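You operate a simulated robot arm through the tools that you are given. There is no shell and no other tool. Be economical: measure what you need, move in short steps, check, and stop when the job is done.

Carry out the task below with a simulated robot arm. There is one attempt and no reset: what you move stays moved.

Task
Turn the yellow dial of the grease box to 4.

It is judged by the outcome, as a careful person would: the job done as asked, and still so three seconds after it is handed in. It fails if anything else is knocked over, pushed out of place, dropped, spilled or broken.

Robot
A 7-joint arm with a two-finger parallel gripper, fixed in place. Base frame: the origin is at the foot of the arm, x ahead of it, y to its left, z up. Units: mm, rad, N and s.
Its first joint turns from -1.152 to 1.152 rad. Payload 2.5 kg.
The tool frame sits at the grasp point between the pads (the TCP): z along the fingers, y along the line on which they close. The tips reach 23 mm beyond it. Largest opening 94 mm; finger width 38, thickness 10; the body of the gripper, 54 by 96 mm, starts 39 mm behind the TCP.
Orientation is told as [roll, pitch, yaw] about the base's x, y, z axes, in that order, counted from this pose: with the fingers straight down and closing along the base's y, the tool's x points along the base's -x, its y along +y and its z along -z.

Tools
- The arm moves only by the tool nudge_tool. Its argument "targets" is a list of rows, each an object (a shift or turn left out is 0, a gripper value left out holds the last) with "linear": the shift along the base's x, y, z in mm, a list of three; "delta_rot": the turn, a rotation vector about the base's x, y, z in rad, a list of three; "gripper": the opening in per cent of the stroke, from 0 (shut) to 100 (fully open). In form: [{"linear": [x, y, z], "delta_rot": [wx, wy, wz], "gripper": gripper}, ...]. A call has 1 to 20 rows; each row is the pose to reach, as a shift and turn from the pose commanded when the call began. Rows are played at 5 a second. More than 50 mm and 0.15 rad between two rows, or a gripper value outside its range, and nothing of the call is played. Where a pose cannot be reached the arm comes as near as it can. A force on the tool above 40 N (or 10 N above the force at the start of the call, whichever is more), or a blocked arm, ends the call early, and 0.2 s more pass. The fingers move at their own pace (about 108 mm/s each) and stop on an object; they squeeze with about 30 N. The grip force told is the motor's: it shows also when the fingers shut on nothing. Time passes only in rows, and 0.2 s behind the last, so rows that repeat a pose let the fingers close. The reply holds the time, the measured pose of the TCP, the force on the tool along the base axes, the opening and the grip force, in the units named above and with some noise.
- Cameras (640 x 400 px; columns grow to the right, rows downward): "scene" is fixed at [98.9, -392.8, 569.4]; the picture's right is [0.94, -0.34, 0.00], its down [-0.11, -0.30, -0.95] and it looks along [0.32, 0.89, -0.32] (base axes); focal length 333 px, centre (320, 200). "wrist" rides on the gripper at [86, 16, -75] in the tool frame; the picture's right is [-0.18, 0.98, 0.00], its down [-0.58, -0.11, -0.81] and it looks along [-0.79, -0.15, 0.59] (tool axes); focal length 243 px, centre (320, 200).
- snapshot(camera): a new picture of that camera. The clock stands still meanwhile.
- pixel_to_xyz(camera, pixels): for up to 12 pixels [column, row] of the newest picture of that camera ("zoom" is the newest enlarged one), the place [x, y, z] in the base frame of the surface seen there, good to about 2 mm. The clock stands still meanwhile.
- enlarge(camera, box): a new picture of the part [left, top, right, bottom] of that camera's present view, enlarged. The clock stands still meanwhile.
- sign_off(): hands the job in; it is judged then, once.

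Go step by step. Measure first, check grasps and placings, and put right what went wrong. The budget is 60 turns and 30 pictures, counting those below and the enlarged ones. Unless the task says otherwise, let go and move clear before handing in, and close with one line.

The tools are called after ">>>" as name(argument=value, ...) on one line, values as JSON. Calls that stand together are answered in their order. nudge_tool: Moves the arm, as the interface text tells. Its arguments: {"type":"object","properties":{"targets":{"type":"array","items":{"type":"object","properties":{"linear":{"type":"array","items":{"type":"number"}},"delta_rot":{"type":"array","items":{"type":"number"}},"gripper":{"type":"number"}}}}},"required":["targets"]} The other tools are called the same way: snapshot (camera) takes a picture; pixel_to_xyz (camera, pixels) gives the place of the surface under pixels of a picture; enlarge (camera, box) takes an enlarged picture of a part of a camera's view; sign_off () hands the job in.

At the start:

```text
time: 0.0
position: [222.3, 280.2, 371.8]
tcp_rot: [0.0, -0.001, -0.001]
wrist_force: [-0.1, 0.6, -0.4]
opening: 94.0
gripper_force: 0.1
```

scene: 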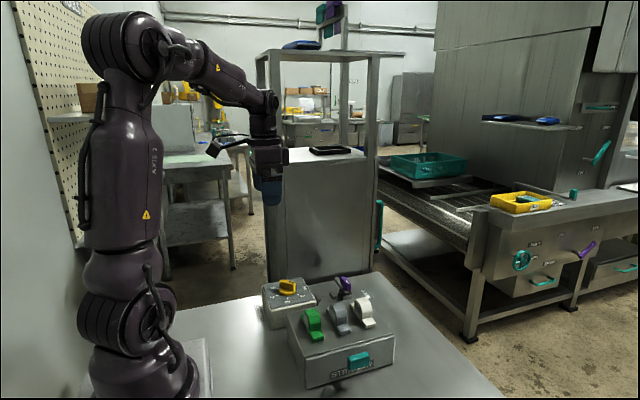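
wrist: 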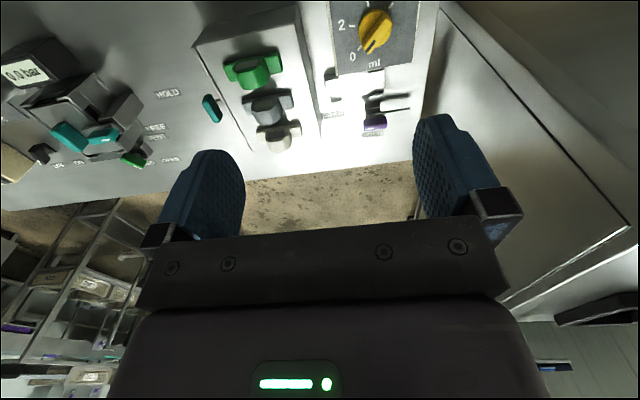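

The yellow dial shows at about (288,286) in the scene picture and (375,30) in the wrist picture. I'll enlarge both views to read its scale.

>>> enlarge(camera="scene", box=[240, 260, 400, 360])

>>> enlarge(camera="wrist", box=[300, 0, 460, 100])

```text
4.00 times, centred on (320, 310) of scene
```

zoom: 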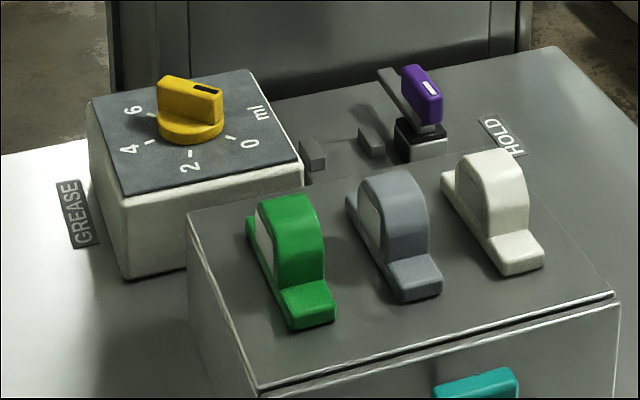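

```text
4.00 times, centred on (380, 50) of wrist
```

zoom: 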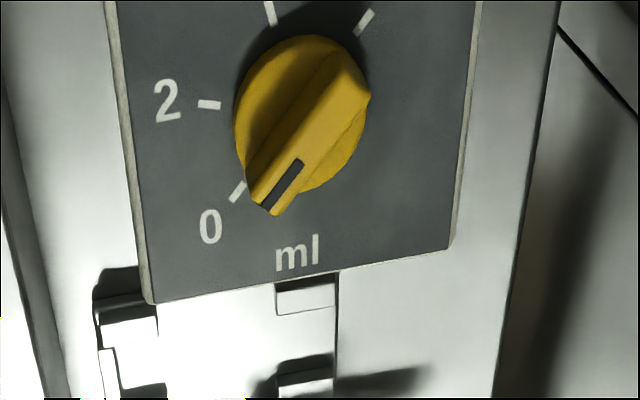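

The dark pointer mark (wrist zoom about (283,185)) lies near 0, with the ticks for 2, 4 and 6 running around the dial. I'll measure the ticks, the mark and the grip bar.

>>> pixel_to_xyz(camera="zoom", pixels=[[238, 191], [210, 104], [270, 12], [364, 22], [268, 206], [298, 164], [340, 75], [275, 200], [300, 110], [355, 150], [460, 100], [140, 150]])

>>> pixel_to_xyz(camera="scene", pixels=[[280, 283], [292, 284], [288, 280], [284, 281], [342, 280], [345, 277], [318, 317], [316, 310], [278, 299], [288, 299], [298, 294], [301, 317]])

```text
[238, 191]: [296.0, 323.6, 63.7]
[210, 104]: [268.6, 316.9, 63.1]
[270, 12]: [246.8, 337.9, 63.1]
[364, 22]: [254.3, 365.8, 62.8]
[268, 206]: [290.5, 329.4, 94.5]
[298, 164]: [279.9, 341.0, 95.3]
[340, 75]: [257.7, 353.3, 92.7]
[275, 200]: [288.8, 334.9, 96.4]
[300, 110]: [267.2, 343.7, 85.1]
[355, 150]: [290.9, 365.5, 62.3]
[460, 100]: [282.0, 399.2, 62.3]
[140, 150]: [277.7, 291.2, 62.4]
```

```text
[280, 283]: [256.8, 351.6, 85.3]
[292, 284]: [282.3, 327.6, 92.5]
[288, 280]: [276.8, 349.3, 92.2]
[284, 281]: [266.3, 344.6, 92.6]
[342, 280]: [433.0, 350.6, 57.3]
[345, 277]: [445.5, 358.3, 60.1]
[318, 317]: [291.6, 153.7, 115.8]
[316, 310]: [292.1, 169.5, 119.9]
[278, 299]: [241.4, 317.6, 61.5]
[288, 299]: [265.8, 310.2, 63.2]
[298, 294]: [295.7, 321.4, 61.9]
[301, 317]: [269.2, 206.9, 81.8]
```

The scale centre comes out near (276,345), the panel at z 63 and the bar top at z 96. The pointer is at -47.5° (0) and 4 is at about -165°, so the turn is about -118° about z. I'll check the cabinet clearance and the dial's disc heights.

>>> pixel_to_xyz(camera="scene", pixels=[[300, 240], [350, 240], [280, 200], [276, 270], [200, 340], [284, 294], [290, 294], [295, 290], [370, 200], [282, 292]])

>>> nudge_tool(targets=[{"linear": [20, 25, -40], "delta_rot": [0, 0, 0.14]}, {"linear": [40, 50, -80], "delta_rot": [0, 0, 0.28]}, {"linear": [54, 65, -110], "delta_rot": [0, 0, 0.42]}, {"linear": [54, 65, -140], "delta_rot": [0, 0, 0.56]}, {"linear": [54, 65, -150], "delta_rot": [0, 0, 0.7]}, {"linear": [54, 65, -150], "delta_rot": [0, 0, 0.84]}])

```text
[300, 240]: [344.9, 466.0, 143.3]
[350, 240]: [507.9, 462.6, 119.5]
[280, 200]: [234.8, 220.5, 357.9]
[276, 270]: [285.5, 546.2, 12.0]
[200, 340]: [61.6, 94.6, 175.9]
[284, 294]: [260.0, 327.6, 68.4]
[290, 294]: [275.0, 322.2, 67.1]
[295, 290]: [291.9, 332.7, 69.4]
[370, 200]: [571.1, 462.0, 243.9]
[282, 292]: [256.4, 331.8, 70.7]
```

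```text
refused: row 1 steps farther than a row can; nothing moved
```

The cabinet front is at y≈465, so the camera side of the wrist should face away from it, which means a yaw of about +132° to start and +14° to end. My step was just too long, so I'll retry above the dial with smaller steps and watch the reachable yaw.

>>> nudge_tool(targets=[{"linear": [12, 14, -30], "delta_rot": [0, 0, 0.14]}, {"linear": [24, 28, -60], "delta_rot": [0, 0, 0.28]}, {"linear": [36, 42, -90], "delta_rot": [0, 0, 0.42]}, {"linear": [48, 56, -120], "delta_rot": [0, 0, 0.56]}, {"linear": [54, 65, -150], "delta_rot": [0, 0, 0.7]}, {"linear": [54, 65, -170], "delta_rot": [0, 0, 0.84]}, {"linear": [54, 65, -180], "delta_rot": [0, 0, 0.98]}, {"linear": [54, 65, -180], "delta_rot": [0, 0, 1.12]}, {"linear": [54, 65, -180], "delta_rot": [0, 0, 1.26]}, {"linear": [54, 65, -180], "delta_rot": [0, 0, 1.4]}, {"linear": [54, 65, -180], "delta_rot": [0, 0, 1.54]}, {"linear": [54, 65, -180], "delta_rot": [0, 0, 1.68]}, {"linear": [54, 65, -180], "delta_rot": [0, 0, 1.82]}, {"linear": [54, 65, -180], "delta_rot": [0, 0, 1.96]}, {"linear": [54, 65, -180], "delta_rot": [0, 0, 2.1]}, {"linear": [54, 65, -180], "delta_rot": [0, 0, 2.24]}, {"linear": [54, 65, -180], "delta_rot": [0, 0, 2.311]}, {"linear": [54, 65, -180], "delta_rot": [0, 0, 2.311]}])

>>> snapshot(camera="wrist")

>>> snapshot(camera="scene")

```text
time: 3.8
position: [276.4, 343.8, 190.6]
tcp_rot: [-0.001, 0.0, 2.313]
wrist_force: [0.4, -0.3, 0.4]
opening: 94.1
gripper_force: 0.0
```

```text
25 pictures are left
```

wrist: 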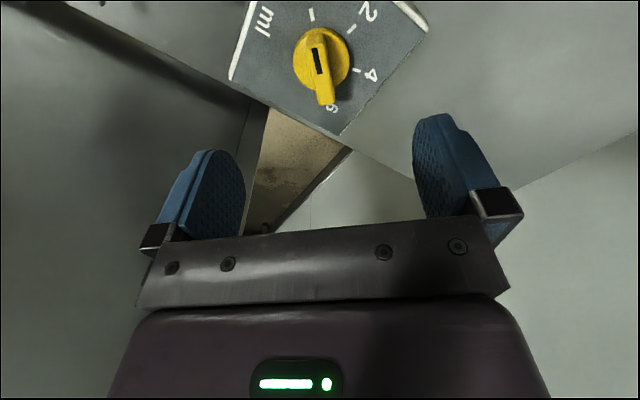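

```text
24 pictures are left
```

scene: 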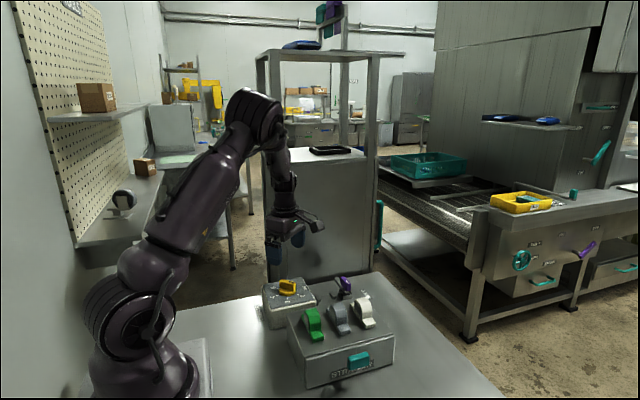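

The yaw of 2.31 is reached. I'll re-measure the dial and ticks from this closer view.

>>> enlarge(camera="wrist", box=[240, 0, 416, 110])

```text
3.64 times, centred on (328, 55) of wrist
```

zoom: 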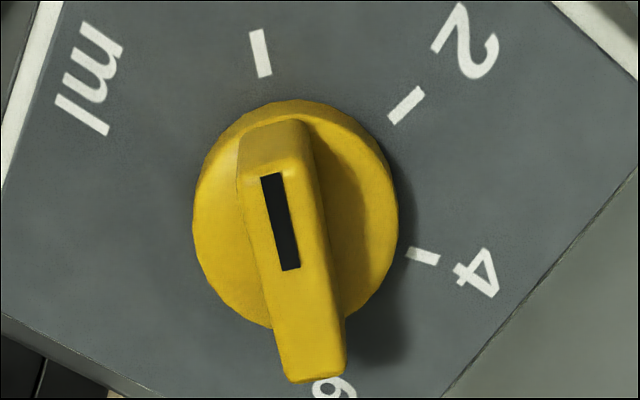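

>>> pixel_to_xyz(camera="zoom", pixels=[[260, 53], [407, 105], [424, 256], [271, 180], [291, 264], [275, 135], [315, 368], [250, 210], [310, 210], [215, 230], [370, 220], [310, 300]])

```text
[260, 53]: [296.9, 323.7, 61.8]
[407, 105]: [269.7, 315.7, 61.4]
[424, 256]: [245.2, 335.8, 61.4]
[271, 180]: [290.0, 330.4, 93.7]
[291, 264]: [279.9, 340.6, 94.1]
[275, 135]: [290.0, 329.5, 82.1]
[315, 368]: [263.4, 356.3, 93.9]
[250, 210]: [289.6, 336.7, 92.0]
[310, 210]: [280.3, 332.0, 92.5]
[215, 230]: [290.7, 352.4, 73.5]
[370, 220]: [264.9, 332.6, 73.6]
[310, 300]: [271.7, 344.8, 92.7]
```

The ticks fit 60° spacing (0 at -45°, 4 at -165°), with the disc top at z 73.5, the bar top at z 94 and the centre near (276.5,344). I'll go down to TCP z≈101 at yaw 2.356 and close on the bar.

>>> nudge_tool(targets=[{"linear": [0, 0, -30], "delta_rot": [0, 0, 0.044]}, {"linear": [0, 0, -60], "delta_rot": [0, 0, 0.044]}, {"linear": [0, 0, -80], "delta_rot": [0, 0, 0.044]}, {"linear": [0, 0, -90], "delta_rot": [0, 0, 0.044]}, {"linear": [0, 0, -90], "delta_rot": [0, 0, 0.044], "gripper": 40}, {"linear": [0, 0, -90], "delta_rot": [0, 0, 0.044], "gripper": 0}, {"linear": [0, 0, -90], "delta_rot": [0, 0, 0.044], "gripper": 0}, {"linear": [0, 0, -90], "delta_rot": [0, 0, 0.044], "gripper": 0}])

>>> snapshot(camera="scene")

```text
time: 5.6
position: [275.4, 344.4, 100.6]
tcp_rot: [0.004, -0.001, 2.353]
wrist_force: [-9.4, -10.1, 5.3]
opening: 14.0
gripper_force: 44.5
```

```text
22 pictures are left
```

scene: 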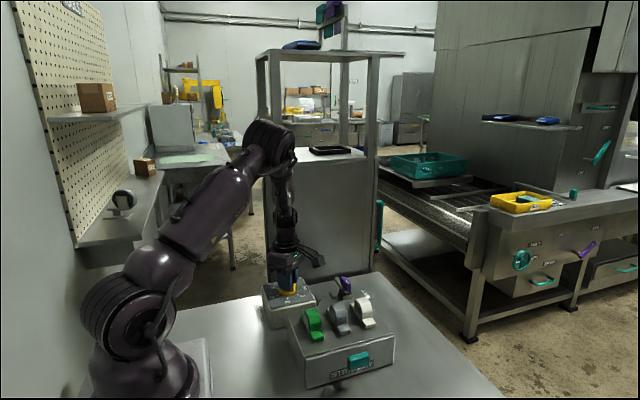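

The bar is held (opening 14), with a small side force of about (-9,-10) N. I'll shift 1 mm to ease it, then turn the first 0.55 rad clockwise.

>>> nudge_tool(targets=[{"linear": [-1, -1, 0]}, {"linear": [-1, -1, 0], "delta_rot": [0, 0, -0.08]}, {"linear": [-1, -1, 0], "delta_rot": [0, 0, -0.16]}, {"linear": [-1, -1, 0], "delta_rot": [0, 0, -0.24]}, {"linear": [-1, -1, 0], "delta_rot": [0, 0, -0.32]}, {"linear": [-1, -1, 0], "delta_rot": [0, 0, -0.4]}, {"linear": [-1, -1, 0], "delta_rot": [0, 0, -0.48]}, {"linear": [-1, -1, 0], "delta_rot": [0, 0, -0.55]}])

```text
time: 7.4
position: [275.7, 344.2, 101.9]
tcp_rot: [0.0, -0.001, 1.803]
wrist_force: [6.8, 7.1, -31.2]
opening: 13.9
gripper_force: 44.4
```

The yaw has followed to 1.803, but the vertical force is -31 N. I'll look before going on.

>>> enlarge(camera="scene", box=[240, 250, 352, 320])

>>> nudge_tool(targets=[{"linear": [0.5, 0.5, -0.7]}, {"linear": [0.5, 0.5, -1.3]}])

```text
5.71 times, centred on (296, 285) of scene
```

zoom: 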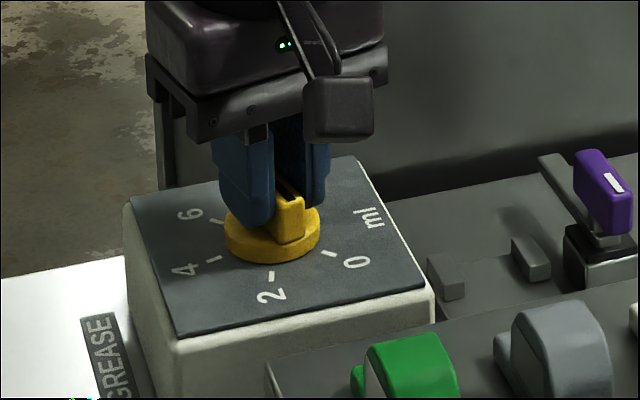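

```text
time: 8.0
position: [276.0, 343.6, 101.9]
tcp_rot: [0.0, 0.003, 1.803]
wrist_force: [-6.7, -14.2, 1.4]
opening: 14.0
gripper_force: 45.8
```

The dial is turning with the gripper (pointer between 0 and 2) and the vertical force is gone. I'll keep turning in stages, with a small recentring.

>>> nudge_tool(targets=[{"linear": [-0.3, -0.5, 0]}, {"linear": [-0.3, -0.5, 0], "delta_rot": [0, 0, -0.08]}, {"linear": [-0.3, -0.5, 0], "delta_rot": [0, 0, -0.16]}, {"linear": [-0.3, -0.5, 0], "delta_rot": [0, 0, -0.24]}, {"linear": [-0.3, -0.5, 0], "delta_rot": [0, 0, -0.32]}, {"linear": [-0.3, -0.5, 0], "delta_rot": [0, 0, -0.4]}, {"linear": [-0.3, -0.5, 0], "delta_rot": [0, 0, -0.48]}, {"linear": [-0.3, -0.5, 0], "delta_rot": [0, 0, -0.55]}])

```text
time: 9.8
position: [274.6, 344.1, 100.7]
tcp_rot: [-0.002, 0.003, 1.253]
wrist_force: [-17.4, -15.0, 28.9]
opening: 13.9
gripper_force: 45.2
```

Yaw is 1.253, with +29 N vertical and about -17 N sideways. I'll ease those forces before continuing.

>>> nudge_tool(targets=[{"linear": [-0.5, -0.4, 0.6]}, {"linear": [-0.5, -0.4, 1.1]}, {"linear": [-0.5, -0.4, 1.1], "delta_rot": [0, 0, -0.08]}, {"linear": [-0.5, -0.4, 1.1], "delta_rot": [0, 0, -0.16]}, {"linear": [-0.5, -0.4, 1.1], "delta_rot": [0, 0, -0.24]}, {"linear": [-0.5, -0.4, 1.1], "delta_rot": [0, 0, -0.32]}, {"linear": [-0.5, -0.4, 1.1], "delta_rot": [0, 0, -0.4]}])

```text
time: 11.4
position: [273.7, 343.4, 101.3]
tcp_rot: [0.002, -0.001, 0.855]
wrist_force: [-0.1, 20.2, -23.1]
opening: 14.0
gripper_force: 45.0
```

Yaw is 0.855. I'll ease the forces again and turn most of the rest, to about 0.30.

>>> nudge_tool(targets=[{"linear": [0, 0.6, -0.8]}, {"linear": [0, 0.6, -0.8], "delta_rot": [0, 0, -0.08]}, {"linear": [0, 0.6, -0.8], "delta_rot": [0, 0, -0.16]}, {"linear": [0, 0.6, -0.8], "delta_rot": [0, 0, -0.24]}, {"linear": [0, 0.6, -0.8], "delta_rot": [0, 0, -0.32]}, {"linear": [0, 0.6, -0.8], "delta_rot": [0, 0, -0.4]}])

```text
time: 12.8
position: [275.1, 344.1, 101.5]
tcp_rot: [0.0, 0.002, 0.454]
wrist_force: [-11.2, 7.5, -3.8]
opening: 14.0
gripper_force: 45.2
```

>>> nudge_tool(targets=[{"linear": [-0.4, 0.2, 0], "delta_rot": [0, 0, -0.07]}, {"linear": [-0.4, 0.2, 0], "delta_rot": [0, 0, -0.13]}, {"linear": [-0.4, 0.2, 0], "delta_rot": [0, 0, -0.192]}, {"linear": [-0.4, 0.2, 0], "delta_rot": [0, 0, -0.192]}])

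>>> enlarge(camera="scene", box=[240, 250, 352, 320])

```text
time: 13.8
position: [273.3, 344.6, 100.7]
tcp_rot: [0.0, 0.001, 0.263]
wrist_force: [-10.2, 8.1, -0.9]
opening: 13.7
gripper_force: 44.7
```

```text
5.71 times, centred on (296, 285) of scene
```

zoom: 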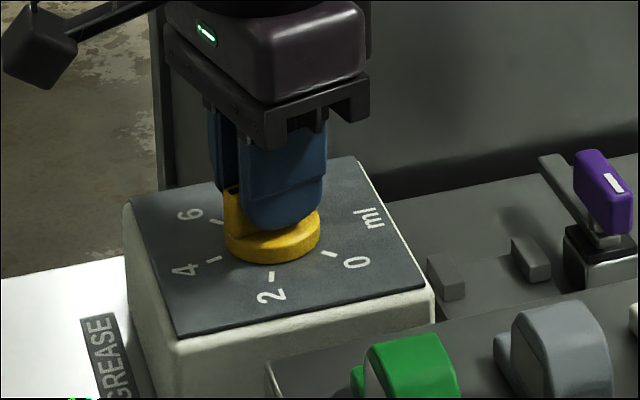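

The gripper is at yaw 0.263 with the bar pointing left towards 4. I'll open, rise and check.

>>> nudge_tool(targets=[{"gripper": 50}, {"gripper": 80}, {"gripper": 80}, {"linear": [0, 0, 30]}, {"linear": [0, 0, 65]}, {"linear": [0, 0, 100]}, {"linear": [0, 0, 100]}])

>>> enlarge(camera="wrist", box=[240, 0, 416, 110])

>>> enlarge(camera="scene", box=[240, 250, 352, 320])

```text
time: 15.4
position: [275.8, 343.8, 201.7]
tcp_rot: [-0.001, 0.0, 0.261]
wrist_force: [-0.6, -0.2, 0.5]
opening: 75.0
gripper_force: 0.0
```

```text
3.64 times, centred on (328, 55) of wrist
```

zoom: 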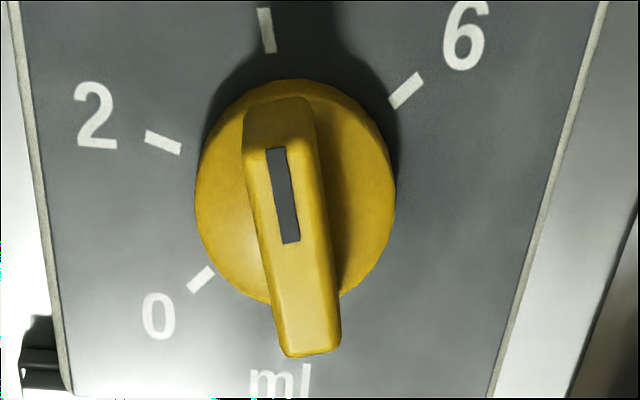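

```text
5.71 times, centred on (296, 285) of scene
```

zoom: 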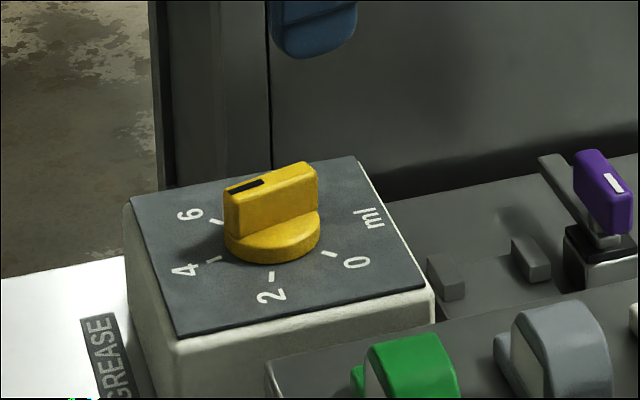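

The mark now lines up with the 4 tick, in the same layout as it had with 0 at the start. I'll check the angle numerically once.

>>> enlarge(camera="wrist", box=[240, 0, 416, 110])

>>> pixel_to_xyz(camera="zoom", pixels=[[266, 30], [276, 150], [290, 240], [309, 345], [163, 142], [405, 91], [201, 279]])

```text
3.64 times, centred on (328, 55) of wrist
```

zoom: 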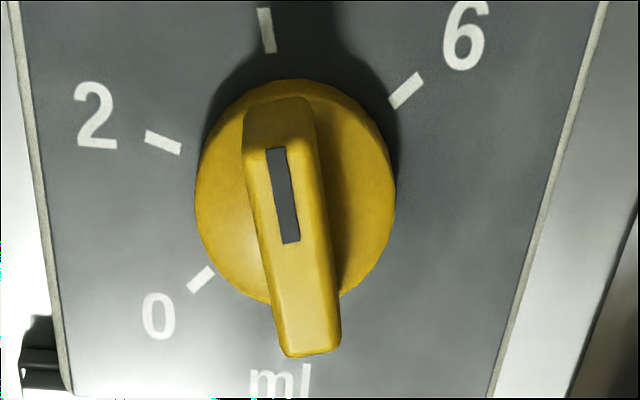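

```text
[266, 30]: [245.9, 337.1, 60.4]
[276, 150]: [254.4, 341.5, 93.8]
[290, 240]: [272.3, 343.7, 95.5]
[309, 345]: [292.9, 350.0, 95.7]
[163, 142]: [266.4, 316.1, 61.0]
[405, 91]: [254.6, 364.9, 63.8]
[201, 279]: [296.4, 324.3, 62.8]
```

The bar lies at about -167° and the 4 tick at about -166°, equal within the measuring noise. The arm is clear of the dial and nothing else has moved, so I'm handing in.

>>> sign_off()

```text
The job is handed in.
```

The yellow dial of the grease box now points to 4, and the gripper has let go and is clear above it.
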